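You operate a simulated robot arm through the tools that you are given. There is no shell and no other tool. Be economical: measure what you need, move in short steps, check, and stop when the job is done.

You run a simulated robot arm. Do the job below in one go: nothing can be reset, and whatever is moved stays where it is left.

## Task
Uncap and unlock the laser, level it with the blue foot screw and switch it to cross lines.
Fine: the bubble ends between its lines; leave the other screw alone and the laser on.

The check looks at the end state, three seconds after you hand in, the way a careful person would. Anything else that was tipped, shoved, dropped, spilled or broken makes it a failure.

## Robot
A 7-joint arm with a two-finger parallel gripper, fixed in place. Base frame: the origin is at the foot of the arm, x ahead of it, y to its left, z up. Units: cm, rad, N and s.
Its first joint turns from -2.897 to 2.897 rad. Payload 4.4 kg.
The TCP is the grasp point between the finger pads, 2.3 cm short of the fingertips. In the tool frame z runs along the fingers and y along their closing line. The gripper opens to 9.4 cm. The fingers are 3.8 cm wide and 1 cm thick; the gripper's body (5.4 by 9.6 cm) begins 3.9 cm behind the TCP.
Orientation is told as [roll, pitch, yaw] about the base's x, y, z axes, in that order, counted from this pose: with the fingers straight down and closing along the base's y, the tool's x points along the base's -x, its y along +y and its z along -z.

## Interface
- The arm moves only by the tool nudge_tool. Its arguments are lists of equal length, an entry for each row: "offset": the shift along the tool's x, y, z in cm, a list of three; "angular": the turn, a rotation vector about the tool's x, y, z in rad, a list of three. In form: {"offset": [[dx, dy, dz], ...], "angular": [[rx, ry, rz], ...]}. A call has 1 to 12 rows; each row shifts and turns the commanded pose from where the row before left it, along the tool's axes as they then stand. "gripper" is the finger opening in cm, from 0 to 9.4, set as the call begins (left out, the last holds). A row lasts 0.2 s, in which the tool goes at most 5 cm and 0.15 rad; a call with a longer step from one row to the next is refused whole, and so is a gripper value outside its range. Where a pose cannot be reached the arm comes as near as it can. A force on the tool above 40 N (or 10 N above the force at the start of the call, whichever is more), or a blocked arm, ends the call early, and 0.2 s more pass. The fingers move at their own pace (about 10.8 cm/s each) and stop on an object; they squeeze with about 42 N. The grip force told is the motor's: it shows also when the fingers shut on nothing. Time passes only in rows, and 0.2 s behind the last, so rows that do not move let the fingers close. The reply holds the time, the measured pose of the TCP, the force on the tool along the base axes, the opening and the grip force, in the units named above and with some noise, with the torque about the TCP (base axes, N m) and any sound that the robot's microphone picked up.
- Cameras (640 x 400 px; columns grow to the right, rows downward): "scene" is fixed at [40, -65.02, 180.37]; the picture's right is [0.79, -0.61, 0.00], its down [-0.27, -0.35, -0.90] and it looks along [0.55, 0.71, -0.44] (base axes); focal length 355 px, centre (320, 200). "wrist" rides on the gripper at [8.6, 1.6, -7.5] in the tool frame; the picture's right is [-0.18, 0.98, 0.00], its down [-0.58, -0.11, -0.81] and it looks along [-0.79, -0.15, 0.59] (tool axes); focal length 243 px, centre (320, 200). There is no depth. A picture from a camera that has moved, and an enlarged one, comes with that camera's place and axes in the base frame and with its lens.
- grab_frame(camera): a new picture of that camera. No time passes.
- enlarge(camera, box): a new picture of the part [left, top, right, bottom] of that camera's present view, enlarged. No time passes.
- job_done(): hands the job in; it is judged then, once.

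Work in short steps. Places have to be worked out from the pictures, the camera data and where the tool is seen: move nearer, look again, correct. Check each grasp and each placing, and mend what went wrong. You have 120 turns and 68 pictures in all, those below and enlarged ones among them. Open the gripper and draw the arm clear of the work before you hand the job in, unless the task says otherwise; then end with one line.

The tools are called after "Call:" by a JSON object that holds its "fn" and its "kwargs". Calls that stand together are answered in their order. nudge_tool: Moves the arm, as the interface text tells. Its arguments: {"type":"object","properties":{"offset":{"type":"array"},"angular":{"type":"array"},"gripper":{"type":"number"}},"required":["offset","angular"]} The other tools are called the same way: grab_frame (camera) takes a picture; enlarge (camera, box) takes an enlarged picture of a part of a camera's view; job_done () hands the job in.

At the start:

```text
clock: 0.0
position: [61.45, -16.13, 153.49]
ee_rot: [0.0, -0.001, -0.001]
ft_force: [0.5, 0.0, -0.1]
moment: [0.02, 0.0, 0.01]
width: 9.41
grip_force: 0.0
```

scene: 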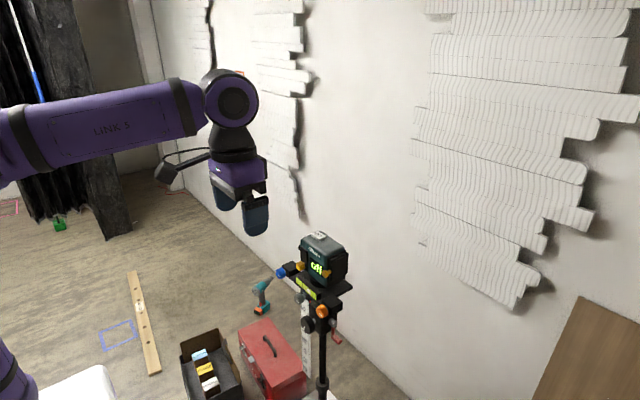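
wrist: 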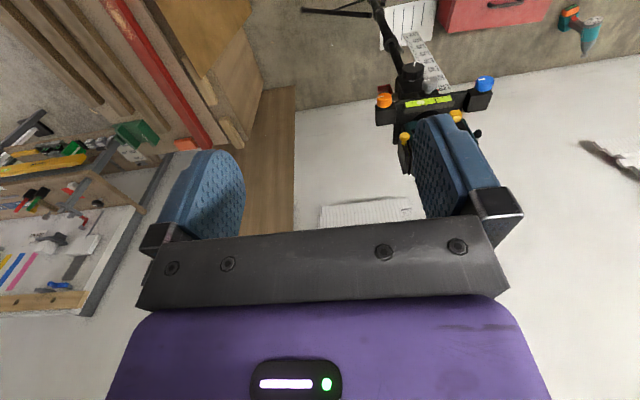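

The laser sits on a tripod near the wall; I'll zoom in to see its parts.

Call:
{"fn": "enlarge", "kwargs": {"camera": "scene", "box": [260, 220, 370, 350]}}

Call:
{"fn": "enlarge", "kwargs": {"camera": "wrist", "box": [350, 50, 510, 170]}}

```text
3.08 times, centred on (315, 285) of scene
camera zoom: at [40.0, -65.02, 180.37], right [0.79, -0.61, 0.0], down [-0.27, -0.35, -0.9], along [0.55, 0.71, -0.44], focal length 1091 px, centre (335, -62)
```

zoom: 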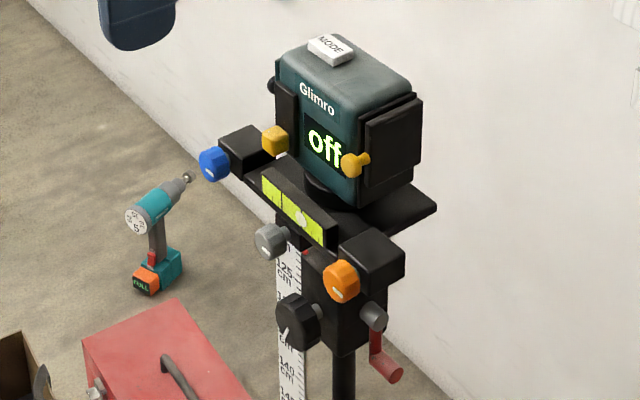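

```text
3.33 times, centred on (430, 110) of wrist
camera zoom: at [52.78, -14.46, 160.9], right [0.18, 0.98, 0.0], down [0.58, -0.11, 0.81], along [0.79, -0.15, -0.59], focal length 809 px, centre (-47, 500)
```

zoom: 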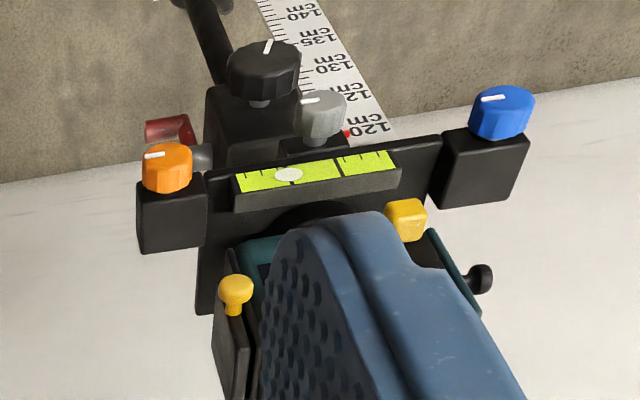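

Triangulated (cm): blue knob (86.6, 15.9, 108.6), orange (86.6, -5.7, 108.6), yellow cap tab (90.6, -2.5, 117.8), yellow lock knob (89.7, 8.8, 114.3). I'll move lower and tilt the tool forward to see the laser's front.

Call:
{"fn": "nudge_tool", "kwargs": {"offset": [[0.7, 2.5, 3.5], [0.7, 2.5, 3.5], [0.7, 2.5, 3.5], [0.7, 2.5, 3.5], [0.7, 2.5, 3.5], [0.7, 2.5, 3.5], [0.7, 2.5, 3.5], [0, 0, 0], [0, 0, 0], [0, 0, 0], [0, 0, 0]], "angular": [[0, 0, 0], [0, 0, 0], [0, 0, 0], [0, 0, 0], [0, 0, 0], [0, 0, 0], [0, 0, 0], [0, -0.13, 0], [0, -0.13, 0], [0, -0.13, 0], [0, -0.13, 0]]}}

Call:
{"fn": "grab_frame", "kwargs": {"camera": "wrist"}}

```text
clock: 2.4
position: [56.53, 1.32, 128.9]
ee_rot: [0.0, -0.522, 0.001]
ft_force: [0.2, -0.3, -0.3]
moment: [-0.02, 0.0, -0.03]
width: 9.42
grip_force: 0.1
```

```text
63 pictures are left
camera wrist: at [45.48, 3.07, 131.07], right [0.16, 0.98, 0.09], down [0.1, -0.11, 0.99], along [0.98, -0.15, -0.12], focal length 243 px, centre (320, 200)
```

wrist: 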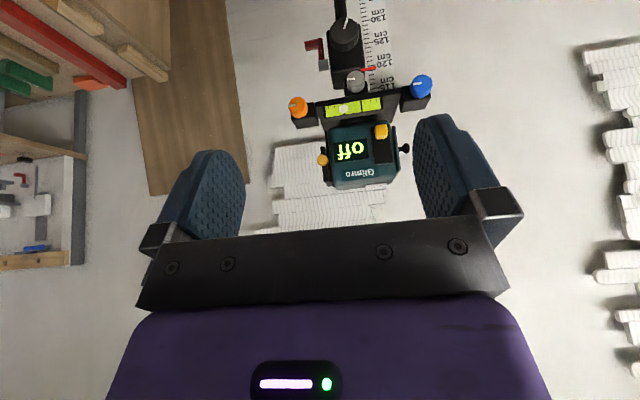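

Call:
{"fn": "enlarge", "kwargs": {"camera": "wrist", "box": [280, 60, 440, 200]}}

Call:
{"fn": "enlarge", "kwargs": {"camera": "scene", "box": [275, 225, 355, 325]}}

```text
2.86 times, centred on (360, 130) of wrist
camera zoom: at [45.48, 3.07, 131.07], right [0.16, 0.98, 0.09], down [0.1, -0.11, 0.99], along [0.98, -0.15, -0.12], focal length 693 px, centre (206, 400)
```

zoom: 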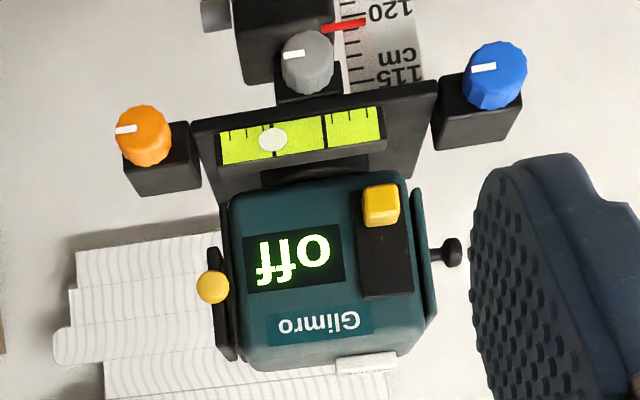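

```text
4.00 times, centred on (315, 275) of scene
camera zoom: at [40.0, -65.02, 180.37], right [0.79, -0.61, 0.0], down [-0.27, -0.35, -0.9], along [0.55, 0.71, -0.44], focal length 1419 px, centre (340, -100)
```

zoom: 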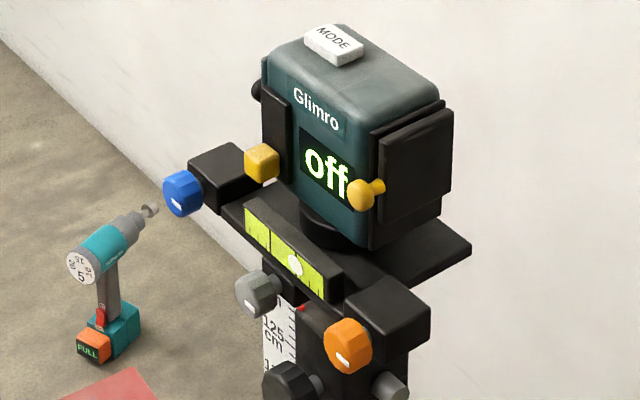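

The lock is a yellow slider sitting low in a vertical track on the front face. The yellow knob appears to be on the front edge of a plate on the -y side. I'll look from that side to understand the cap.

Call:
{"fn": "nudge_tool", "kwargs": {"offset": [[-2.0, -3.63, 1.88], [-2.0, -3.63, 1.88], [-2.0, -3.63, 1.88], [-2.0, -3.63, 1.88], [-2.0, -3.63, 1.88], [-2.0, -3.63, 1.88], [-2.0, -3.63, 1.88], [-2.0, -3.63, 1.88]], "angular": [[0, 0, 0], [0, 0, 0], [0, 0, 0], [0, 0, 0], [0, 0, 0], [0, 0, 0], [0, 0, 0], [0, 0, 0]]}}

Call:
{"fn": "nudge_tool", "kwargs": {"offset": [[0, 0, 0], [0, 0, 0], [0, 0, 0], [0, 0, 0], [0, 0, 0], [0, 0, 0], [0, 0, 0], [0, 0, 0], [0, 0, 0]], "angular": [[-0.065, 0, -0.1127], [-0.065, 0, -0.1127], [-0.065, 0, -0.1127], [-0.065, 0, -0.1127], [-0.065, 0, -0.1127], [-0.065, 0, -0.1127], [-0.065, 0, -0.1127], [-0.065, 0, -0.1127], [-0.065, 0, -0.1127]]}}

Call:
{"fn": "grab_frame", "kwargs": {"camera": "wrist"}}

```text
clock: 4.2
position: [77.9, -27.78, 124.02]
ee_rot: [0.0, -0.522, 0.002]
ft_force: [-0.4, 1.1, 0.1]
moment: [-0.05, 0.05, -0.01]
width: 9.41
grip_force: 0.1
```

```text
clock: 6.2
position: [77.8, -27.86, 123.76]
ee_rot: [0.003, -0.52, 1.171]
ft_force: [0.2, 0.1, 0.7]
moment: [0.01, -0.05, 0.01]
width: 9.39
grip_force: 0.0
```

```text
60 pictures are left
camera wrist: at [72.03, -37.27, 126.01], right [-0.84, 0.53, 0.09], down [0.14, 0.05, 0.99], along [0.52, 0.85, -0.12], focal length 243 px, centre (320, 200)
```

wrist: 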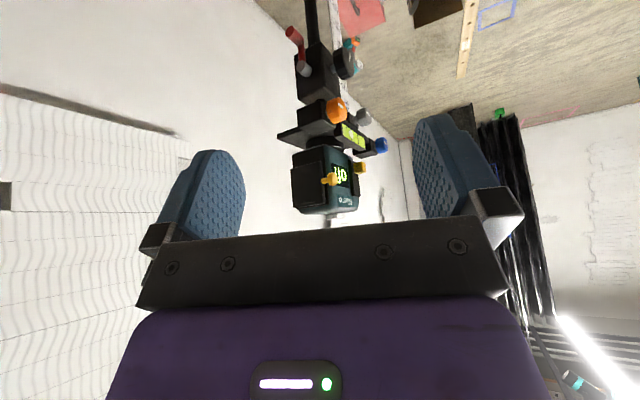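

Call:
{"fn": "enlarge", "kwargs": {"camera": "wrist", "box": [270, 80, 400, 220]}}

```text
2.86 times, centred on (335, 150) of wrist
camera zoom: at [72.03, -37.27, 126.01], right [-0.84, 0.53, 0.09], down [0.14, 0.05, 0.99], along [0.52, 0.85, -0.12], focal length 693 px, centre (277, 343)
```

zoom: 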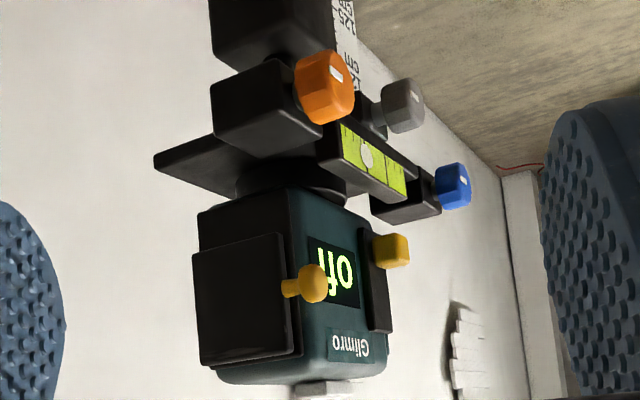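

I'll go closer and further around to see the back side of the plate.

Call:
{"fn": "nudge_tool", "kwargs": {"offset": [[-2.46, -2.87, 1.42], [-2.46, -2.87, 1.42], [-2.46, -2.87, 1.42], [-2.46, -2.87, 1.42], [0, 0, 0], [0, 0, 0], [0, 0, 0], [0, 0, 0], [0, 0, 0]], "angular": [[0, 0, 0], [0, 0, 0], [0, 0, 0], [0, 0, 0], [-0.065, 0, -0.1127], [-0.065, 0, -0.1127], [-0.065, 0, -0.1127], [-0.065, 0, -0.1127], [0, 0, 0]]}}

Call:
{"fn": "enlarge", "kwargs": {"camera": "wrist", "box": [220, 60, 420, 220]}}

```text
clock: 8.2
position: [92.96, -21.85, 123.73]
ee_rot: [0.003, -0.522, 1.691]
ft_force: [0.1, -0.3, -0.4]
moment: [0.01, -0.01, 0.01]
width: 9.41
grip_force: 0.0
```

```text
2.50 times, centred on (320, 140) of wrist
camera zoom: at [92.77, -32.97, 125.93], right [-0.99, 0.04, 0.09], down [0.1, 0.11, 0.99], along [0.03, 0.99, -0.12], focal length 606 px, centre (320, 350)
```

zoom: 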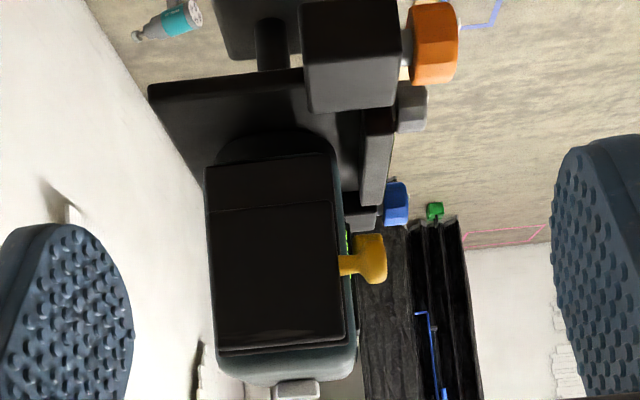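

I'll retreat and go round to the +y side to see the black knob there.

Call:
{"fn": "nudge_tool", "kwargs": {"offset": [[-0.44, 4.4, -0.47], [-0.44, 4.4, -0.47], [-0.44, 4.4, -0.47], [-0.44, 4.4, -0.47], [-0.44, 4.4, -0.47], [-0.44, 4.4, -0.47], [-0.44, 4.4, -0.47], [-0.44, 4.4, -0.47]], "angular": [[0, 0, 0], [0, 0, 0], [0, 0, 0], [0, 0, 0], [0, 0, 0], [0, 0, 0], [0, 0, 0], [0, 0, 0]]}}

Call:
{"fn": "nudge_tool", "kwargs": {"offset": [[0, 0, 0], [0, 0, 0], [0, 0, 0], [0, 0, 0], [0, 0, 0], [0, 0, 0], [0, 0, 0], [0, 0, 0], [0, 0, 0], [0, 0, 0], [0, 0, 0], [0, 0, 0]], "angular": [[0.0702, 0, 0.1221], [0.0702, 0, 0.1221], [0.0702, 0, 0.1221], [0.0702, 0, 0.1221], [0.0702, 0, 0.1221], [0.0702, 0, 0.1221], [0.0702, 0, 0.1221], [0.0702, 0, 0.1221], [0.0702, 0, 0.1221], [0.0702, 0, 0.1221], [0.0702, 0, 0.1221], [0.0702, 0, 0.1221]]}}

```text
clock: 10.0
position: [57.52, -24.93, 128.85]
ee_rot: [0.004, -0.524, 1.691]
ft_force: [0.0, -1.5, -1.6]
moment: [0.04, -0.01, 0.06]
width: 9.41
grip_force: 0.0
```

```text
clock: 12.6
position: [57.82, -24.88, 128.87]
ee_rot: [0.002, -0.518, -0.002]
ft_force: [0.4, -1.1, 0.6]
moment: [0.01, -0.03, 0.01]
width: 9.4
grip_force: 0.1
```

Crossing in front at x≈58, then turning to face the laser's +y side.

Call:
{"fn": "nudge_tool", "kwargs": {"offset": [[0, 4.9, 0], [0, 4.9, 0], [0, 4.9, 0], [0, 4.9, 0], [0, 4.9, 0], [0, 4.9, 0], [0, 4.9, 0], [0, 4.9, 0], [0, 4.9, 0], [0, 4.9, 0], [0, 4.9, 0], [0, 4.9, 0]], "angular": [[0, 0, 0], [0, 0, 0], [0, 0, 0], [0, 0, 0], [0, 0, 0], [0, 0, 0], [0, 0, 0], [0, 0, 0], [0, 0, 0], [0, 0, 0], [0, 0, 0], [0, 0, 0]]}}

Call:
{"fn": "nudge_tool", "kwargs": {"offset": [[-3.0, 0, 3.2], [-3.0, 0, 3.2], [-3.0, 0, 3.2], [0, 0, 0], [0, 0, 0], [0, 0, 0], [0, 0, 0], [0, 0, 0], [0, 0, 0], [0, 0, 0], [0, 0, 0]], "angular": [[0, 0, 0], [0, 0, 0], [0, 0, 0], [0.0702, 0, 0.1221], [0.0702, 0, 0.1221], [0.0702, 0, 0.1221], [0.0702, 0, 0.1221], [0.0702, 0, 0.1221], [0.0702, 0, 0.1221], [0.0702, 0, 0.1221], [0.0702, 0, 0.1221]]}}

Call:
{"fn": "grab_frame", "kwargs": {"camera": "wrist"}}

```text
clock: 15.2
position: [57.61, 33.88, 129.18]
ee_rot: [0.002, -0.521, 0.0]
ft_force: [0.7, -1.3, 1.5]
moment: [0.04, 0.0, 0.05]
width: 9.39
grip_force: 0.0
```

```text
clock: 17.6
position: [70.27, 33.99, 125.13]
ee_rot: [-0.005, -0.519, -1.127]
ft_force: [0.1, 0.2, 0.7]
moment: [0.02, 0.01, 0.0]
width: 9.41
grip_force: 0.1
```

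```text
57 pictures are left
camera wrist: at [66.97, 44.96, 127.31], right [0.96, 0.28, 0.09], down [-0.05, -0.14, 0.99], along [0.29, -0.95, -0.12], focal length 243 px, centre (320, 200)
```

wrist: 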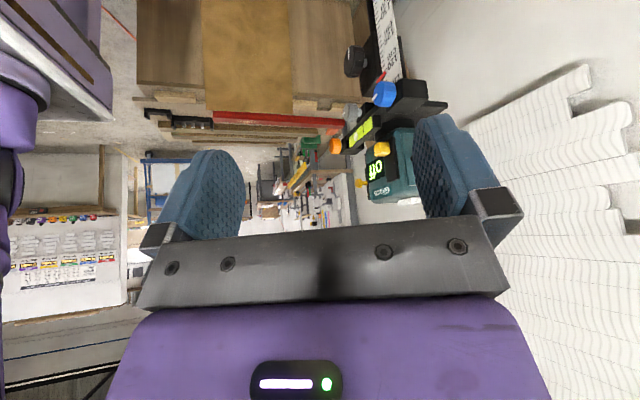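

Call:
{"fn": "nudge_tool", "kwargs": {"offset": [[-1.74, 4.2, 1.0], [-1.74, 4.2, 1.0], [-1.74, 4.2, 1.0]], "angular": [[0, 0, 0], [0, 0, 0], [0, 0, 0]]}}

Call:
{"fn": "enlarge", "kwargs": {"camera": "wrist", "box": [230, 80, 410, 220]}}

```text
clock: 18.4
position: [84.2, 34.07, 125.21]
ee_rot: [0.001, -0.52, -1.125]
ft_force: [-0.7, -0.2, 0.2]
moment: [-0.02, -0.03, -0.01]
width: 9.4
grip_force: 0.1
```

```text
2.86 times, centred on (320, 150) of wrist
camera zoom: at [80.93, 45.04, 127.38], right [0.96, 0.28, 0.09], down [-0.05, -0.14, 0.99], along [0.29, -0.95, -0.12], focal length 693 px, centre (320, 343)
```

zoom: 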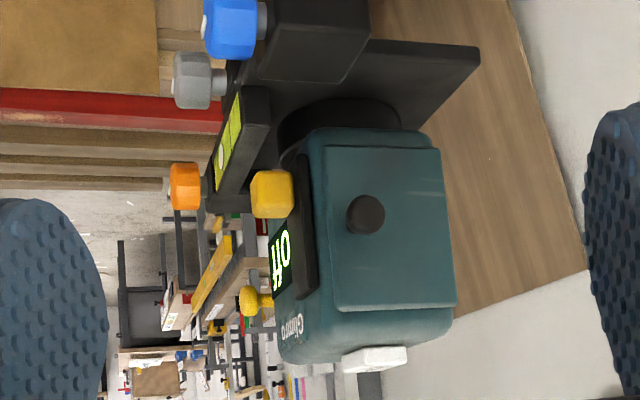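

The +y side is a battery door with a screw, which I leave alone. The cap is the plate on the -y face with the yellow knob. I'll retreat and reorient the tool horizontally (+x), fingers closing vertically, with the camera on the -y side.

Call:
{"fn": "nudge_tool", "kwargs": {"offset": [[0.83, -3.97, -0.48], [0.83, -3.97, -0.48], [0.83, -3.97, -0.48], [0.83, -3.97, -0.48], [0.83, -3.97, -0.48], [0.83, -3.97, -0.48]], "angular": [[0, 0, 0], [0, 0, 0], [0, 0, 0], [0, 0, 0], [0, 0, 0], [0, 0, 0]]}}

Call:
{"fn": "nudge_tool", "kwargs": {"offset": [[0, 0, 0], [0, 0, 0], [0, 0, 0], [0, 0, 0], [0, 0, 0], [0, 0, 0], [0, 0, 0], [0, 0, 0]], "angular": [[-0.0699, 0, -0.1218], [-0.0699, 0, -0.1218], [-0.0699, 0, -0.1218], [-0.0699, 0, -0.1218], [-0.0699, 0, -0.1218], [-0.0699, 0, -0.1218], [-0.0699, 0, -0.1218], [-0.0699, 0, -0.1218]]}}

Call:
{"fn": "nudge_tool", "kwargs": {"offset": [[0, -4, 0], [0, -4, 0], [0, -4, 0], [0, -4, 0], [0, -4, 0], [0, -4, 0], [0, -4, 0], [0, -4, 0]], "angular": [[0, -0.131, 0], [0, -0.131, 0], [0, -0.131, 0], [0, -0.131, 0], [0, -0.131, 0], [0, -0.131, 0], [0, -0.131, 0], [0, -0.131, 0]]}}

Call:
{"fn": "nudge_tool", "kwargs": {"offset": [[0, 0, 0], [0, 0, 0], [0, 0, 0], [0, 0, 0], [0, 0, 0], [0, 0, 0], [0, 0, 0], [0, 0, 0], [0, 0, 0], [0, 0, 0], [0, 0, 0], [0, 0, 0]], "angular": [[0, 0, -0.131], [0, 0, -0.131], [0, 0, -0.131], [0, 0, -0.131], [0, 0, -0.131], [0, 0, -0.131], [0, 0, -0.131], [0, 0, -0.131], [0, 0, -0.131], [0, 0, -0.131], [0, 0, -0.131], [0, 0, -0.131]]}}

```text
clock: 19.8
position: [60.28, 28.64, 125.3]
ee_rot: [-0.001, -0.521, -1.125]
ft_force: [0.2, 0.9, -0.5]
moment: [0.0, 0.04, 0.0]
width: 9.39
grip_force: 0.0
```

```text
clock: 21.6
position: [60.22, 28.87, 125.24]
ee_rot: [0.001, -0.518, 0.0]
ft_force: [0.0, -0.4, -0.3]
moment: [-0.03, 0.01, 0.0]
width: 9.43
grip_force: 0.0
```

```text
clock: 23.4
position: [68.84, 1.21, 131.31]
ee_rot: [0.518, -1.567, -0.519]
ft_force: [-0.2, 0.2, 0.2]
moment: [-0.01, 0.0, -0.02]
width: 9.41
grip_force: 0.2
out of reach, approached as far as the arm can: row 5, 6, 7, 8
```

```text
clock: 26.0
position: [69.07, 1.53, 131.47]
ee_rot: [-1.568, 0.005, 1.568]
ft_force: [-0.1, 0.4, -0.1]
moment: [0.02, 0.0, 0.04]
width: 9.43
grip_force: 0.0
```

The tool is now horizontal. Small test step forward, then a view.

Call:
{"fn": "nudge_tool", "kwargs": {"offset": [[0, 0, 1]], "angular": [[0, 0, 0]]}}

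Call:
{"fn": "grab_frame", "kwargs": {"camera": "wrist"}}

```text
clock: 26.4
position: [70.16, 1.35, 131.26]
ee_rot: [-1.568, 0.002, 1.568]
ft_force: [0.2, 0.8, 0.6]
moment: [-0.01, 0.03, 0.01]
width: 9.41
grip_force: 0.0
```

```text
55 pictures are left
camera wrist: at [62.59, -7.05, 129.76], right [0.0, 0.18, -0.98], down [-0.8, 0.58, 0.11], along [0.59, 0.79, 0.14], focal length 243 px, centre (320, 200)
```

wrist: 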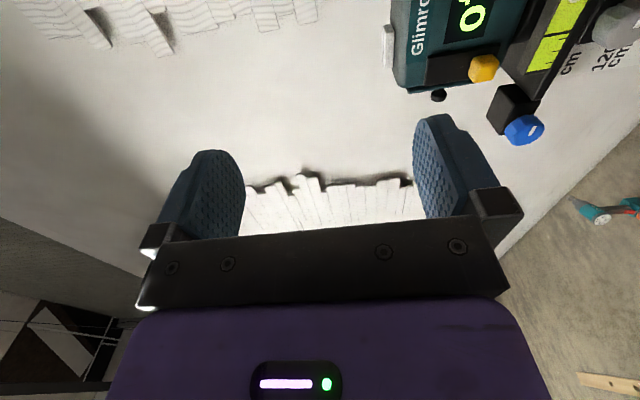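

I'll lower and shift to (79, -10, 118) to view the cap closely.

Call:
{"fn": "nudge_tool", "kwargs": {"offset": [[2.8, 3.3, 2.2], [2.8, 3.3, 2.2], [2.8, 3.3, 2.2], [2.8, 3.3, 2.2]], "angular": [[0, 0, 0], [0, 0, 0], [0, 0, 0], [0, 0, 0]]}}

Call:
{"fn": "grab_frame", "kwargs": {"camera": "wrist"}}

```text
clock: 27.6
position: [73.21, 5.25, 123.22]
ee_rot: [-1.536, 0.048, 1.74]
ft_force: [1.0, -0.4, -0.8]
moment: [-0.02, -0.02, -0.01]
width: 9.38
grip_force: 0.2
out of reach, approached as far as the arm can: row 1, 2, 4
stopped in row 4: the arm was blocked; the commanded pose is now the measured one
```

```text
54 pictures are left
camera wrist: at [67.34, -4.49, 122.25], right [-0.06, 0.13, -0.99], down [-0.89, 0.44, 0.11], along [0.45, 0.89, 0.09], focal length 243 px, centre (320, 200)
```

wrist: 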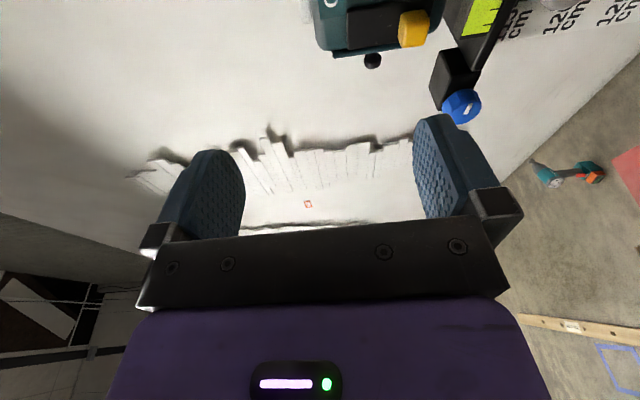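

The arm hit a joint limit near in. I'll back up higher and further forward, where the horizontal pose is reachable, and straighten the yaw.

Call:
{"fn": "nudge_tool", "kwargs": {"offset": [[1.0, -2.7, 1.9], [1.0, -2.7, 1.9], [1.0, -2.7, 1.9], [0, 0, 0], [0, 0, 0]], "angular": [[0, 0, 0], [0, 0, 0], [0, 0, 0], [0, 0.085, 0], [0, 0.085, 0]]}}

```text
clock: 28.8
position: [79.65, 3.34, 131.18]
ee_rot: [-1.544, 0.053, 1.566]
ft_force: [0.4, -0.8, 0.7]
moment: [-0.03, -0.01, 0.04]
width: 9.4
grip_force: 0.1
```

Call:
{"fn": "nudge_tool", "kwargs": {"offset": [[3.8, 0, 0.3], [3.8, 0, 0], [3.8, 0, 0], [0, 2, 0], [0, 2, 0], [0, 2, 0]], "angular": [[0.027, 0, 0.053], [0, 0, 0], [0, 0, 0], [0, 0, 0], [0, 0, 0], [0, 0, 0]]}}

Call:
{"fn": "grab_frame", "kwargs": {"camera": "wrist"}}

```text
clock: 30.2
position: [79.78, -7.87, 126.39]
ee_rot: [-1.573, 0.003, 1.566]
ft_force: [-0.4, 0.7, 0.5]
moment: [0.0, 0.03, -0.08]
width: 9.39
grip_force: 0.1
out of reach, approached as far as the arm can: row 6
```

```text
53 pictures are left
camera wrist: at [72.42, -16.35, 124.84], right [0.0, 0.18, -0.98], down [-0.8, 0.58, 0.11], along [0.59, 0.79, 0.15], focal length 243 px, centre (320, 200)
```

wrist: 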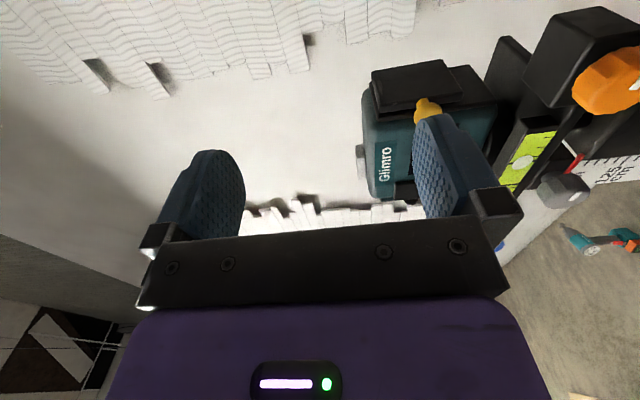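

Call:
{"fn": "enlarge", "kwargs": {"camera": "wrist", "box": [340, 40, 540, 210]}}

```text
2.35 times, centred on (440, 125) of wrist
camera zoom: at [72.42, -16.35, 124.84], right [0.0, 0.18, -0.98], down [-0.8, 0.58, 0.11], along [0.59, 0.79, 0.15], focal length 571 px, centre (38, 376)
```

zoom: 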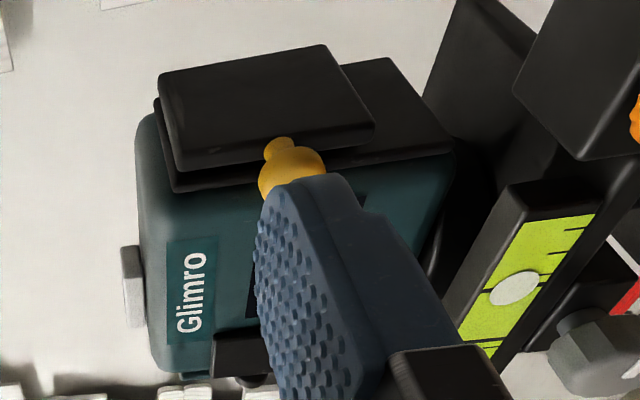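

The cap plate sits on a longer backing track. I'll pitch the tool about 23° down for reach, narrow the fingers to 5 cm, and pre-position 8 cm short of the knob.

Call:
{"fn": "nudge_tool", "kwargs": {"offset": [[0, 0, 0], [0, 0, 0], [0, 0, 0], [-1.53, 1.33, 1.57], [-1.53, 1.33, 1.57], [-1.53, 1.33, 1.57]], "angular": [[-0.133, 0, 0], [-0.133, 0, 0], [-0.133, 0, 0], [0, 0, 0], [0, 0, 0], [0, 0, 0]], "gripper": 5}}

Call:
{"fn": "grab_frame", "kwargs": {"camera": "wrist"}}

```text
clock: 31.6
position: [82.44, -3.5, 120.88]
ee_rot: [-1.173, 0.001, 1.565]
ft_force: [-0.4, -0.2, 0.2]
moment: [0.01, 0.01, 0.0]
width: 5.0
grip_force: 0.1
```

```text
51 pictures are left
camera wrist: at [74.99, -11.91, 122.3], right [-0.38, 0.19, -0.91], down [-0.7, 0.59, 0.41], along [0.61, 0.79, -0.09], focal length 243 px, centre (320, 200)
```

wrist: 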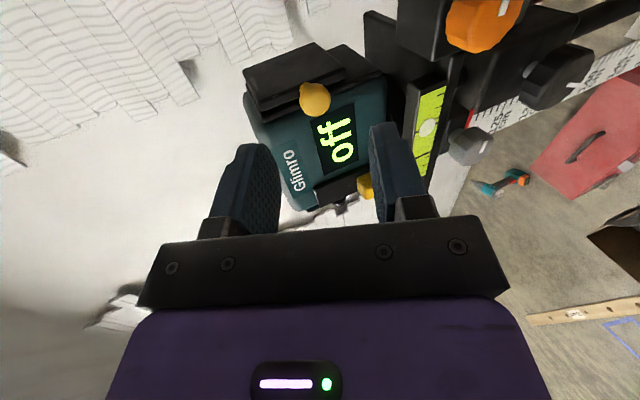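

Refined knob position about (90.3, -2.7, 118.1). Advancing along the tool to straddle it, then checking before closing.

Call:
{"fn": "nudge_tool", "kwargs": {"offset": [[-0.05, -0.12, 1.55], [-0.05, -0.12, 1.55], [-0.05, -0.12, 1.55], [-0.05, -0.12, 1.55]], "angular": [[0, 0, 0], [0, 0, 0], [0, 0, 0], [0, 0, 0]]}}

Call:
{"fn": "grab_frame", "kwargs": {"camera": "wrist"}}

Call:
{"fn": "enlarge", "kwargs": {"camera": "scene", "box": [275, 225, 355, 325]}}

```text
clock: 32.6
position: [88.21, -3.26, 118.96]
ee_rot: [-1.171, 0.002, 1.568]
ft_force: [-20.9, -4.1, 6.5]
moment: [0.25, -0.73, 0.18]
width: 4.9
grip_force: 0.0
```

```text
50 pictures are left
camera wrist: at [80.69, -11.62, 120.35], right [-0.38, 0.18, -0.91], down [-0.7, 0.58, 0.41], along [0.61, 0.79, -0.09], focal length 243 px, centre (320, 200)
```

wrist: 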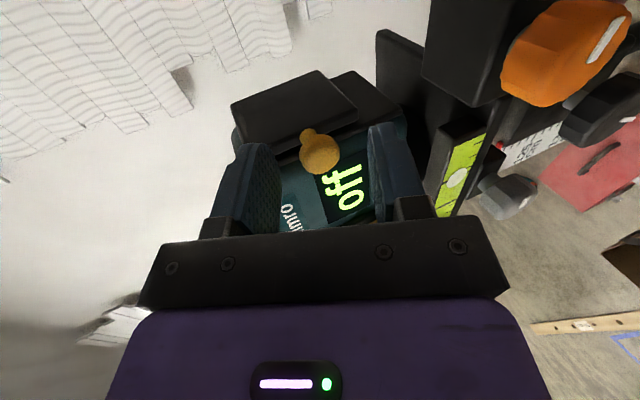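

```text
4.00 times, centred on (315, 275) of scene
camera zoom: at [40.0, -65.02, 180.37], right [0.79, -0.61, 0.0], down [-0.27, -0.35, -0.9], along [0.55, 0.71, -0.44], focal length 1419 px, centre (340, -100)
```

zoom: 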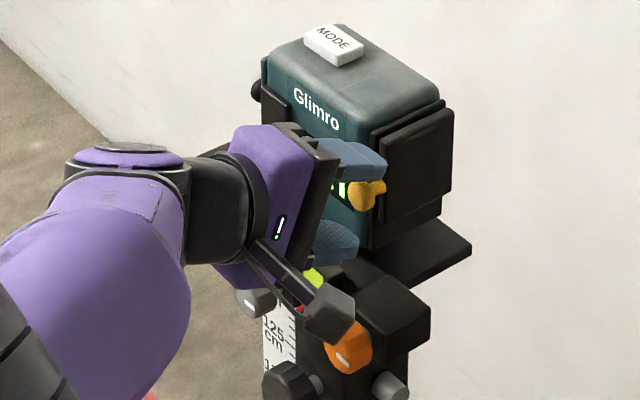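

The fingertips touched the front face (21 N). Back off 0.6 cm, shift 0.7 cm toward -y.

Call:
{"fn": "nudge_tool", "kwargs": {"offset": [[0, 0, -0.6], [0.7, 0, 0], [0, 0, 0]], "angular": [[0, 0, 0], [0, 0, 0], [0, 0, 0]]}}

Call:
{"fn": "enlarge", "kwargs": {"camera": "wrist", "box": [220, 60, 420, 230]}}

```text
clock: 33.4
position: [87.99, -3.85, 119.02]
ee_rot: [-1.172, 0.002, 1.567]
ft_force: [0.1, -0.4, -0.5]
moment: [0.0, -0.02, 0.02]
width: 4.98
grip_force: 0.0
```

```text
2.35 times, centred on (320, 145) of wrist
camera zoom: at [80.46, -12.28, 120.42], right [-0.38, 0.18, -0.91], down [-0.7, 0.58, 0.41], along [0.61, 0.79, -0.09], focal length 571 px, centre (320, 329)
```

zoom: 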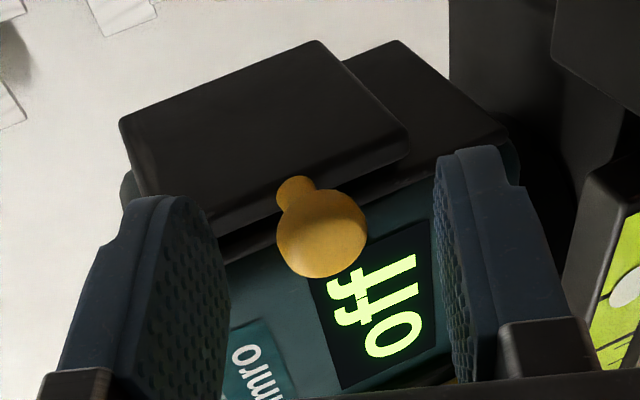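

Call:
{"fn": "nudge_tool", "kwargs": {"offset": [[0, -0.1, 0.4], [0, 0, 0.4], [0, 0, 0]], "angular": [[0, 0, 0], [0, 0, 0], [0, 0, 0]]}}

```text
clock: 34.2
position: [88.71, -3.81, 118.88]
ee_rot: [-1.172, -0.002, 1.567]
ft_force: [0.1, -0.8, 0.3]
moment: [-0.02, -0.03, 0.03]
width: 4.98
grip_force: 0.0
```

No contact now. Closing on the knob.

Call:
{"fn": "nudge_tool", "kwargs": {"offset": [[0, 0, 0], [0, 0, 0], [0, 0, 0]], "angular": [[0, 0, 0], [0, 0, 0], [0, 0, 0]], "gripper": 0}}

Call:
{"fn": "enlarge", "kwargs": {"camera": "wrist", "box": [220, 60, 420, 230]}}

```text
clock: 35.0
position: [88.72, -3.75, 118.87]
ee_rot: [-1.171, -0.001, 1.567]
ft_force: [-1.9, 0.1, -3.9]
moment: [-0.02, 0.11, 0.04]
width: 2.05
grip_force: 44.8
```

```text
2.35 times, centred on (320, 145) of wrist
camera zoom: at [81.25, -12.26, 120.27], right [-0.38, 0.18, -0.91], down [-0.7, 0.58, 0.41], along [0.61, 0.79, -0.09], focal length 571 px, centre (320, 329)
```

zoom: 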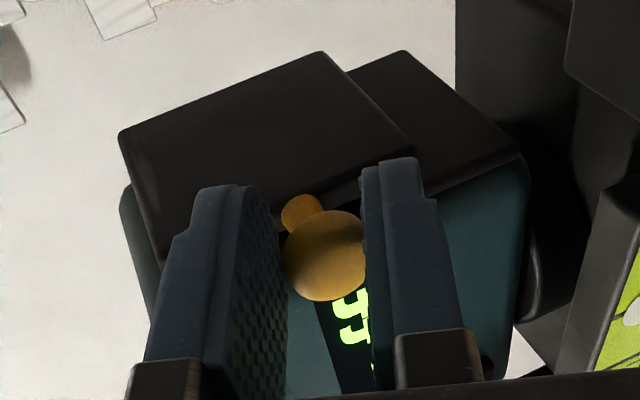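

The knob is gripped (2.05 cm). Probing compliance: 0.3 cm toward -y first, then 0.3 cm back.

Call:
{"fn": "nudge_tool", "kwargs": {"offset": [[0.3, 0, 0], [0, 0, 0]], "angular": [[0, 0, 0], [0, 0, 0]]}}

Call:
{"fn": "nudge_tool", "kwargs": {"offset": [[-0.3, 0, 0], [0, 0.117, -0.276], [0, 0, 0]], "angular": [[0, 0, 0], [0, 0, 0], [0, 0, 0]]}}

Call:
{"fn": "nudge_tool", "kwargs": {"offset": [[0, -0.117, 0.276], [0, -0.276, -0.117], [0, 0, 0]], "angular": [[0, 0, 0], [0, 0, 0], [0, 0, 0]]}}

Call:
{"fn": "nudge_tool", "kwargs": {"offset": [[0, 0.276, 0.117], [0, 0.276, 0.117], [0, 0, 0]], "angular": [[0, 0, 0], [0, 0, 0], [0, 0, 0]]}}

```text
clock: 35.6
position: [88.82, -3.75, 118.92]
ee_rot: [-1.171, 0.001, 1.57]
ft_force: [-0.4, 16.1, -3.7]
moment: [0.34, 0.15, 0.88]
width: 2.08
grip_force: 45.1
```

```text
clock: 36.4
position: [88.51, -3.98, 118.86]
ee_rot: [-1.17, 0.004, 1.566]
ft_force: [0.5, 5.9, -3.3]
moment: [-0.29, 0.12, -0.61]
width: 2.08
grip_force: 45.2
```

```text
clock: 37.2
position: [88.76, -3.92, 118.98]
ee_rot: [-1.167, 0.001, 1.569]
ft_force: [-2.6, 5.5, -34.5]
moment: [-0.36, 0.63, 0.08]
width: 2.08
grip_force: 45.1
```

```text
clock: 38.0
position: [88.77, -3.81, 118.81]
ee_rot: [-1.177, 0.001, 1.565]
ft_force: [-6.8, -0.4, 17.5]
moment: [0.27, -0.26, 0.44]
width: 2.08
grip_force: 45.1
```

z is stiff both ways, but -x moved freely: the cap appears to slide toward -x. Recentring z and pulling 1 cm toward -x.

Call:
{"fn": "nudge_tool", "kwargs": {"offset": [[0, -0.276, -0.117], [0, 0.195, -0.46], [0, 0.195, -0.46], [0, 0, 0]], "angular": [[0, 0, 0], [0, 0, 0], [0, 0, 0], [0, 0, 0]]}}

Call:
{"fn": "enlarge", "kwargs": {"camera": "wrist", "box": [220, 60, 420, 230]}}

```text
clock: 39.0
position: [87.83, -3.8, 118.83]
ee_rot: [-1.173, 0.001, 1.568]
ft_force: [-0.1, 6.0, 9.4]
moment: [0.44, -0.09, 0.73]
width: 2.08
grip_force: 45.3
```

```text
2.35 times, centred on (320, 145) of wrist
camera zoom: at [80.38, -12.34, 120.26], right [-0.38, 0.18, -0.91], down [-0.7, 0.58, 0.41], along [0.61, 0.79, -0.09], focal length 571 px, centre (320, 329)
```

zoom: 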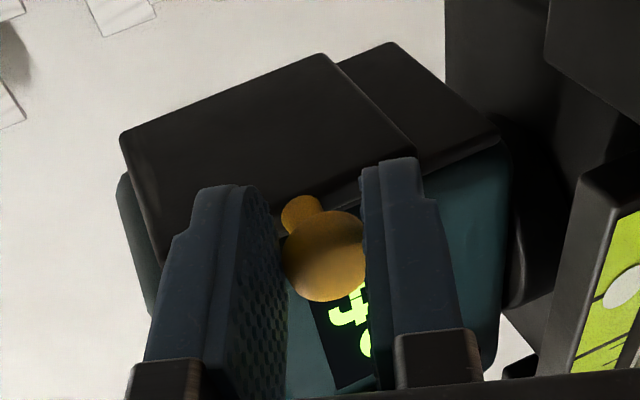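

The cap slid with the tool at near-zero pull force. Continuing in small steps.

Call:
{"fn": "nudge_tool", "kwargs": {"offset": [[0, 0.1, -0.5], [0, 0.195, -0.46], [0, 0.195, -0.46], [0, 0.195, -0.46], [0, 0, 0]], "angular": [[0, 0, 0], [0, 0, 0], [0, 0, 0], [0, 0, 0], [0, 0, 0]]}}

Call:
{"fn": "enlarge", "kwargs": {"camera": "wrist", "box": [220, 60, 420, 230]}}

Call:
{"fn": "enlarge", "kwargs": {"camera": "scene", "box": [275, 225, 355, 325]}}

```text
clock: 40.2
position: [85.82, -3.96, 118.81]
ee_rot: [-1.172, 0.001, 1.566]
ft_force: [-1.0, 3.9, -7.1]
moment: [-0.04, 0.21, 0.01]
width: 2.12
grip_force: 44.6
```

```text
2.35 times, centred on (320, 145) of wrist
camera zoom: at [78.33, -12.36, 120.3], right [-0.38, 0.19, -0.91], down [-0.7, 0.59, 0.41], along [0.61, 0.79, -0.09], focal length 571 px, centre (320, 329)
```

zoom: 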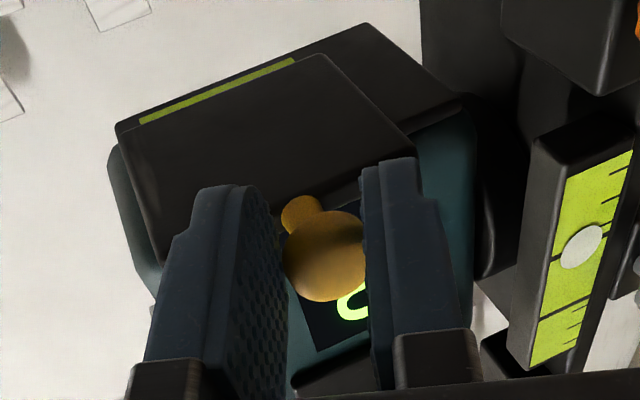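

```text
4.00 times, centred on (315, 275) of scene
camera zoom: at [40.0, -65.02, 180.37], right [0.79, -0.61, 0.0], down [-0.27, -0.35, -0.9], along [0.55, 0.71, -0.44], focal length 1419 px, centre (340, -100)
```

zoom: 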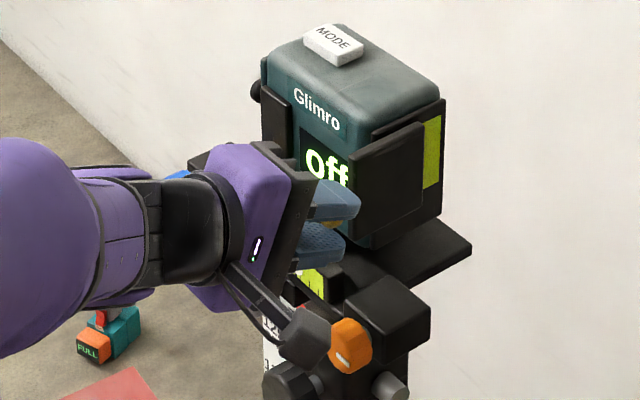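

A green window appears behind the sliding cap. Continue pulling.

Call:
{"fn": "nudge_tool", "kwargs": {"offset": [[0, 0.17, -0.47], [0, 0.195, -0.46], [0, 0.195, -0.46], [0, 0.195, -0.46], [0, 0, 0]], "angular": [[0, 0, 0], [0, 0, 0], [0, 0, 0], [0, 0, 0], [0, 0, 0]]}}

Call:
{"fn": "nudge_tool", "kwargs": {"offset": [[0, 0.195, -0.46], [0, 0.195, -0.46], [0, 0, 0]], "angular": [[0, 0, 0], [0, 0, 0], [0, 0, 0]]}}

Call:
{"fn": "enlarge", "kwargs": {"camera": "scene", "box": [275, 225, 355, 325]}}

```text
clock: 41.4
position: [83.77, -3.94, 118.9]
ee_rot: [-1.171, 0.001, 1.564]
ft_force: [-0.1, -2.1, -10.5]
moment: [-0.02, 0.23, 0.34]
width: 2.1
grip_force: 45.3
```

```text
clock: 42.2
position: [82.75, -4.03, 118.94]
ee_rot: [-1.17, 0.0, 1.565]
ft_force: [0.5, -4.7, -13.4]
moment: [-0.36, 0.28, -0.55]
width: 2.09
grip_force: 44.8
```

```text
4.00 times, centred on (315, 275) of scene
camera zoom: at [40.0, -65.02, 180.37], right [0.79, -0.61, 0.0], down [-0.27, -0.35, -0.9], along [0.55, 0.71, -0.44], focal length 1419 px, centre (340, -100)
```

zoom: 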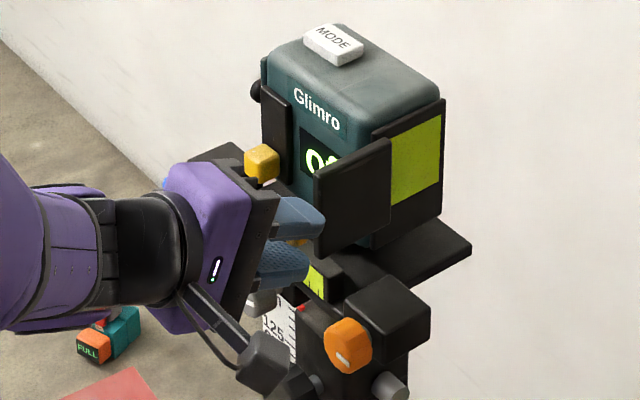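

Still sliding; correct height slightly and continue toward the end stop.

Call:
{"fn": "nudge_tool", "kwargs": {"offset": [[0, 0.27, -0.42], [0, 0.195, -0.46], [0, 0, 0]], "angular": [[0, 0, 0], [0, 0, 0], [0, 0, 0]]}}

Call:
{"fn": "nudge_tool", "kwargs": {"offset": [[0, 0.195, -0.46], [0, 0, 0]], "angular": [[0, 0, 0], [0, 0, 0]]}}

Call:
{"fn": "enlarge", "kwargs": {"camera": "scene", "box": [275, 225, 355, 325]}}

```text
clock: 43.0
position: [82.01, -3.55, 119.01]
ee_rot: [-1.177, 0.003, 1.57]
ft_force: [36.1, 15.8, 12.6]
moment: [0.23, -0.37, -0.04]
width: 2.07
grip_force: 44.8
```

```text
clock: 43.6
position: [81.08, -4.03, 118.81]
ee_rot: [-1.17, 0.0, 1.566]
ft_force: [-0.1, 0.8, -0.4]
moment: [0.01, 0.04, 0.02]
width: 0.0
grip_force: 42.1
```

```text
4.00 times, centred on (315, 275) of scene
camera zoom: at [40.0, -65.02, 180.37], right [0.79, -0.61, 0.0], down [-0.27, -0.35, -0.9], along [0.55, 0.71, -0.44], focal length 1419 px, centre (340, -100)
```

zoom: 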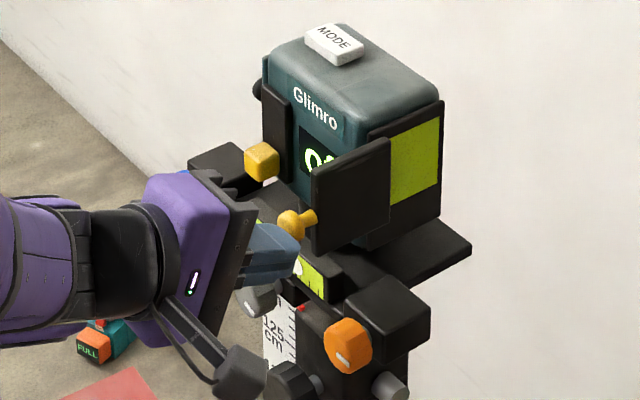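

The cap reached its end stop (36 N) and the knob slipped from the pads, leaving the window open. Now retreat up and back, and roll the gripper another -90° so the fingers close along y with the camera above.

Call:
{"fn": "nudge_tool", "kwargs": {"offset": [[0, 0, -3], [0, -3.3, -1.5], [0, -3.3, -1.5], [0, 0, 0], [0, 0, 0], [0, 0, 0], [0, 0, 0], [0, 0, 0], [0, 0, 0]], "angular": [[0, 0, 0], [0, 0, 0], [0, 0, 0], [0, 0, -0.131], [0, 0, -0.131], [0, 0, -0.131], [0, 0, -0.131], [0, 0, -0.131], [0, 0, -0.131]], "gripper": 5}}

Call:
{"fn": "nudge_tool", "kwargs": {"offset": [[0, 0, 0], [0, 0, 0], [0, 0, 0], [0, 0, 0], [0, 0, 0], [0, 0, 0]], "angular": [[0, 0, -0.131], [0, 0, -0.131], [0, 0, -0.131], [0, 0, -0.131], [0, 0, -0.131], [0, 0, -0.131]]}}

Call:
{"fn": "grab_frame", "kwargs": {"camera": "wrist"}}

```text
clock: 45.6
position: [78.24, -3.86, 127.27]
ee_rot: [-1.032, 0.714, 1.938]
ft_force: [0.5, -0.1, 0.0]
moment: [0.01, -0.02, 0.02]
width: 5.02
grip_force: 0.0
```

```text
clock: 47.0
position: [78.4, -3.85, 127.16]
ee_rot: [0.011, 1.172, -3.132]
ft_force: [-0.5, 0.3, 0.8]
moment: [0.0, -0.01, 0.0]
width: 5.01
grip_force: 0.1
```

```text
41 pictures are left
camera wrist: at [74.85, -5.26, 138.1], right [-0.07, -0.98, -0.16], down [-0.97, 0.11, -0.22], along [0.24, 0.14, -0.96], focal length 243 px, centre (320, 200)
```

wrist: 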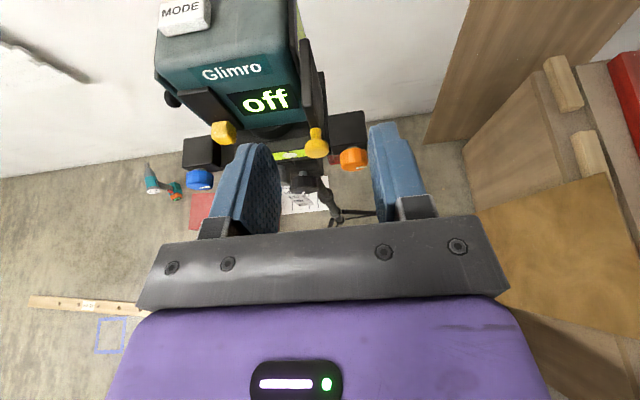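

Reachable, with a fine view. Moving in front of the yellow lock slider: TCP to about (83, 8.8, 118).

Call:
{"fn": "nudge_tool", "kwargs": {"offset": [[0, -4.22, 0], [0, -4.22, 0], [0, -4.22, 0], [-2.23, 0, 2.6], [-2.23, 0, 2.6], [-2.23, 0, 2.6], [0, 0, 0]], "angular": [[0, 0, 0], [0, 0, 0], [0, 0, 0], [0, 0, 0], [0, 0, 0], [0, 0, 0], [0, 0, 0]]}}

Call:
{"fn": "grab_frame", "kwargs": {"camera": "wrist"}}

```text
clock: 48.6
position: [82.79, 8.78, 118.1]
ee_rot: [0.007, 1.173, -3.137]
ft_force: [0.5, 0.6, 0.5]
moment: [0.01, 0.01, 0.0]
width: 4.99
grip_force: 0.0
```

```text
40 pictures are left
camera wrist: at [79.43, 7.33, 129.03], right [-0.07, -0.98, -0.17], down [-0.97, 0.11, -0.22], along [0.24, 0.14, -0.96], focal length 243 px, centre (320, 200)
```

wrist: 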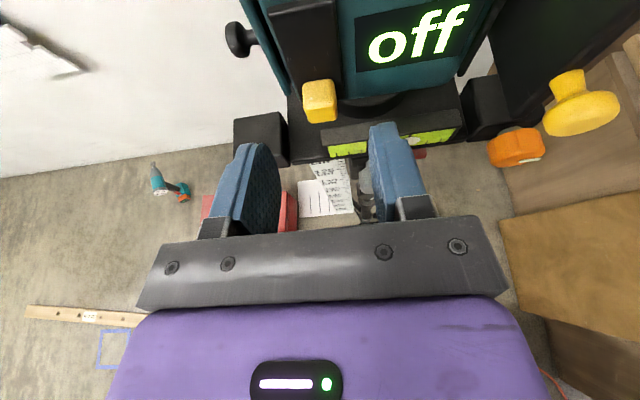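

Slider confirmed at about (90, 8.9, 114.5). Advance straight along the tool.

Call:
{"fn": "nudge_tool", "kwargs": {"offset": [[0, 0, 1.5], [0, 0, 1.5], [0, 0, 1.0], [0, 0, 0.5], [0, 0, 0]], "angular": [[0, 0, 0], [0, 0, 0], [0, 0, 0], [0, 0, 0], [0, 0, 0]]}}

Call:
{"fn": "enlarge", "kwargs": {"camera": "wrist", "box": [200, 60, 440, 220]}}

```text
clock: 49.8
position: [87.18, 8.6, 116.44]
ee_rot: [0.007, 1.174, -3.139]
ft_force: [0.2, 1.2, -0.6]
moment: [0.0, -0.01, -0.01]
width: 4.99
grip_force: 0.0
```

```text
2.50 times, centred on (320, 140) of wrist
camera zoom: at [83.68, 7.27, 127.19], right [-0.07, -0.98, -0.17], down [-0.97, 0.11, -0.22], along [0.24, 0.14, -0.96], focal length 606 px, centre (320, 350)
```

zoom: 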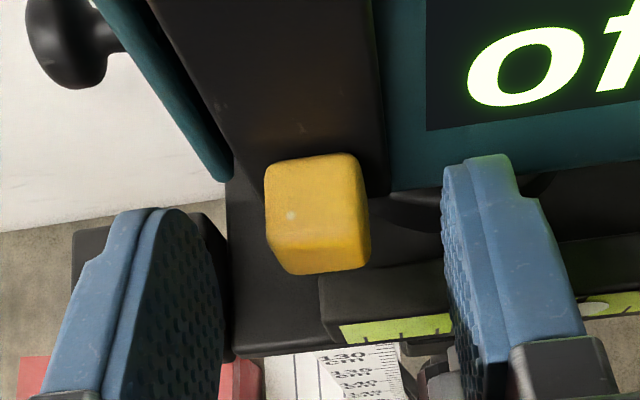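

Call:
{"fn": "nudge_tool", "kwargs": {"offset": [[-0.15, 0.2, 0.6], [0, 0, 0], [0, 0, 0], [0, 0, 0]], "angular": [[0, 0, 0], [0, 0, 0], [0, 0, 0], [0, 0, 0]], "gripper": 0}}

Call:
{"fn": "enlarge", "kwargs": {"camera": "wrist", "box": [200, 60, 440, 220]}}

```text
clock: 50.8
position: [87.27, 8.88, 116.16]
ee_rot: [0.006, 1.174, -3.135]
ft_force: [-26.6, 19.4, 17.7]
moment: [0.83, -0.2, 0.14]
width: 2.16
grip_force: 45.2
```

```text
2.50 times, centred on (320, 140) of wrist
camera zoom: at [83.84, 7.4, 127.02], right [-0.07, -0.98, -0.17], down [-0.97, 0.11, -0.23], along [0.24, 0.15, -0.96], focal length 606 px, centre (320, 350)
```

zoom: 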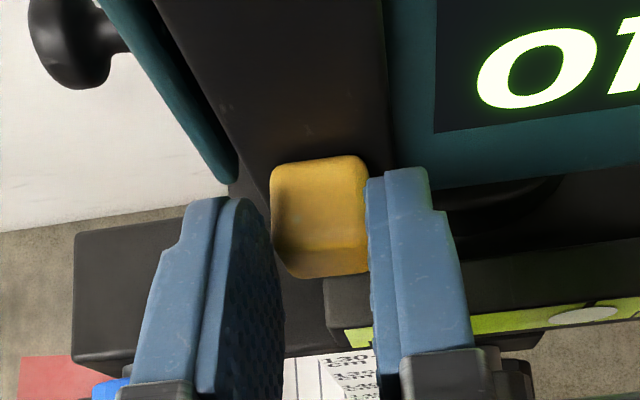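

The slider is gripped (2.16 cm), but the tips press the track. Relax the residual forces.

Call:
{"fn": "nudge_tool", "kwargs": {"offset": [[0, -0.25, -0.35], [0, 0, 0]], "angular": [[0, 0, 0], [0, 0, 0]]}}

```text
clock: 51.4
position: [87.33, 8.84, 116.15]
ee_rot: [0.009, 1.174, -3.137]
ft_force: [1.4, 16.6, 12.0]
moment: [1.03, -0.06, 0.43]
width: 2.16
grip_force: 44.8
```

Now lift in small steps (base +z).

Call:
{"fn": "nudge_tool", "kwargs": {"offset": [[0.46, -0.15, -0.195], [0.46, 0, -0.195], [0, 0, 0]], "angular": [[0, 0, 0], [0, 0, 0], [0, 0, 0]]}}

```text
clock: 52.2
position: [87.27, 8.68, 117.04]
ee_rot: [0.009, 1.173, -3.14]
ft_force: [8.9, -1.9, -1.8]
moment: [0.05, 0.78, -0.22]
width: 2.17
grip_force: 45.2
```

It follows freely upward. Continue 2 cm more with a force check.

Call:
{"fn": "nudge_tool", "kwargs": {"offset": [[0.5, 0, -0.1], [0.46, 0, -0.195], [0.46, 0, -0.195], [0.46, 0, -0.195], [0, 0, 0]], "angular": [[0, 0, 0], [0, 0, 0], [0, 0, 0], [0, 0, 0], [0, 0, 0]]}}

Call:
{"fn": "enlarge", "kwargs": {"camera": "wrist", "box": [200, 40, 440, 220]}}

```text
clock: 53.4
position: [87.27, 8.85, 119.05]
ee_rot: [0.005, 1.171, -3.141]
ft_force: [-11.3, -14.5, -2.0]
moment: [0.41, 0.62, -0.65]
width: 2.15
grip_force: 45.1
```

```text
2.22 times, centred on (320, 130) of wrist
camera zoom: at [83.8, 7.34, 129.86], right [-0.08, -0.98, -0.17], down [-0.97, 0.11, -0.22], along [0.24, 0.15, -0.96], focal length 539 px, centre (320, 356)
```

zoom: 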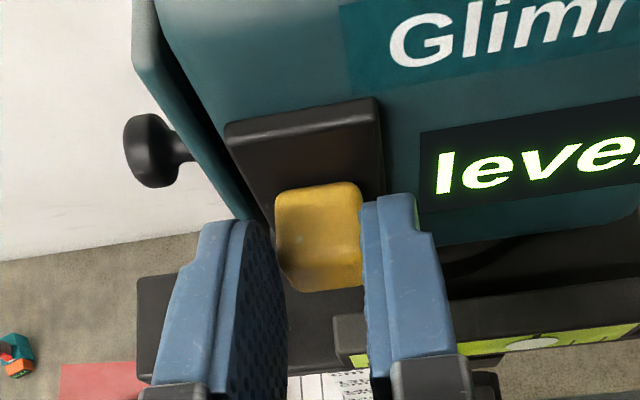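

The display now reads "leve…" — it unlocked and switched on. Continue to the stop.

Call:
{"fn": "nudge_tool", "kwargs": {"offset": [[0.46, 0.1, -0.25], [0.46, 0, -0.195], [0, 0, 0]], "angular": [[0, 0, 0], [0, 0, 0], [0, 0, 0]]}}

Call:
{"fn": "nudge_tool", "kwargs": {"offset": [[0.37, 0, -0.156], [0.37, 0, -0.156], [0, 0, 0]], "angular": [[0, 0, 0], [0, 0, 0], [0, 0, 0]]}}

Call:
{"fn": "enlarge", "kwargs": {"camera": "wrist", "box": [200, 40, 440, 220]}}

```text
clock: 54.2
position: [87.16, 8.83, 119.76]
ee_rot: [0.006, 1.167, -3.14]
ft_force: [-16.1, -13.0, -24.1]
moment: [0.49, 0.87, -0.63]
width: 2.13
grip_force: 45.3
```

```text
clock: 54.6
position: [87.27, 8.75, 119.83]
ee_rot: [0.003, 1.162, -3.143]
ft_force: [4.5, -2.0, -6.3]
moment: [0.4, 0.07, -0.36]
width: 2.16
grip_force: 44.9
stopped in row 1: the force on the tool passed its limit at 45 N (the readings are from after the stop); the commanded pose is now the measured one
```

```text
2.22 times, centred on (320, 130) of wrist
camera zoom: at [83.94, 7.33, 130.73], right [-0.08, -0.98, -0.17], down [-0.97, 0.11, -0.21], along [0.23, 0.15, -0.96], focal length 539 px, centre (320, 356)
```

zoom: 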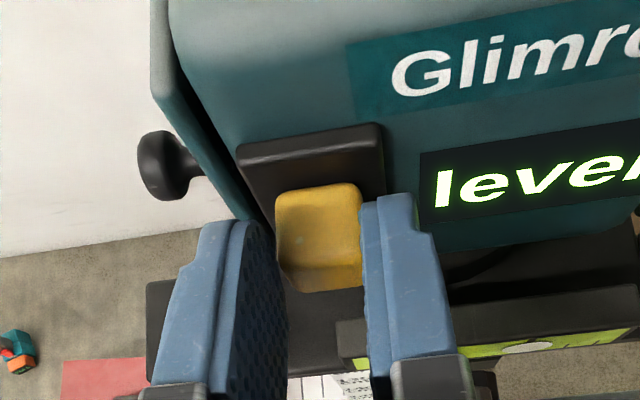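

End stop reached. Release and draw straight back.

Call:
{"fn": "nudge_tool", "kwargs": {"offset": [[0, 0, 0], [0, 0, 0], [0, 0, -2], [0, 0, -3], [0, 0, -1]], "angular": [[0, 0, 0], [0, 0, 0], [0, 0, 0], [0, 0, 0], [0, 0, 0]], "gripper": 5}}

Call:
{"fn": "grab_frame", "kwargs": {"camera": "wrist"}}

```text
clock: 55.8
position: [81.62, 8.9, 122.25]
ee_rot: [0.006, 1.164, -3.14]
ft_force: [1.6, -0.5, -0.4]
moment: [0.0, 0.0, 0.0]
width: 5.0
grip_force: 0.0
```

```text
35 pictures are left
camera wrist: at [78.28, 7.42, 133.17], right [-0.08, -0.98, -0.17], down [-0.97, 0.11, -0.21], along [0.23, 0.15, -0.96], focal length 243 px, centre (320, 200)
```

wrist: 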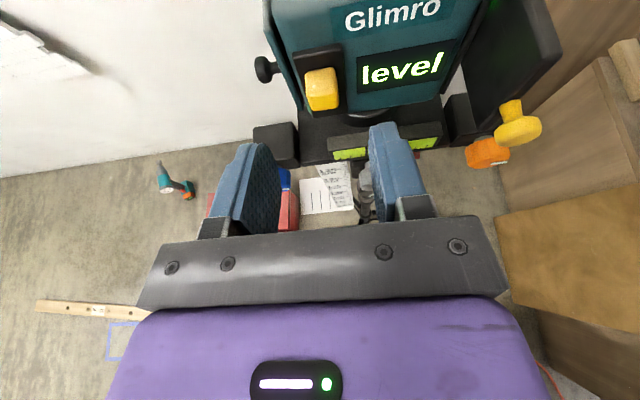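

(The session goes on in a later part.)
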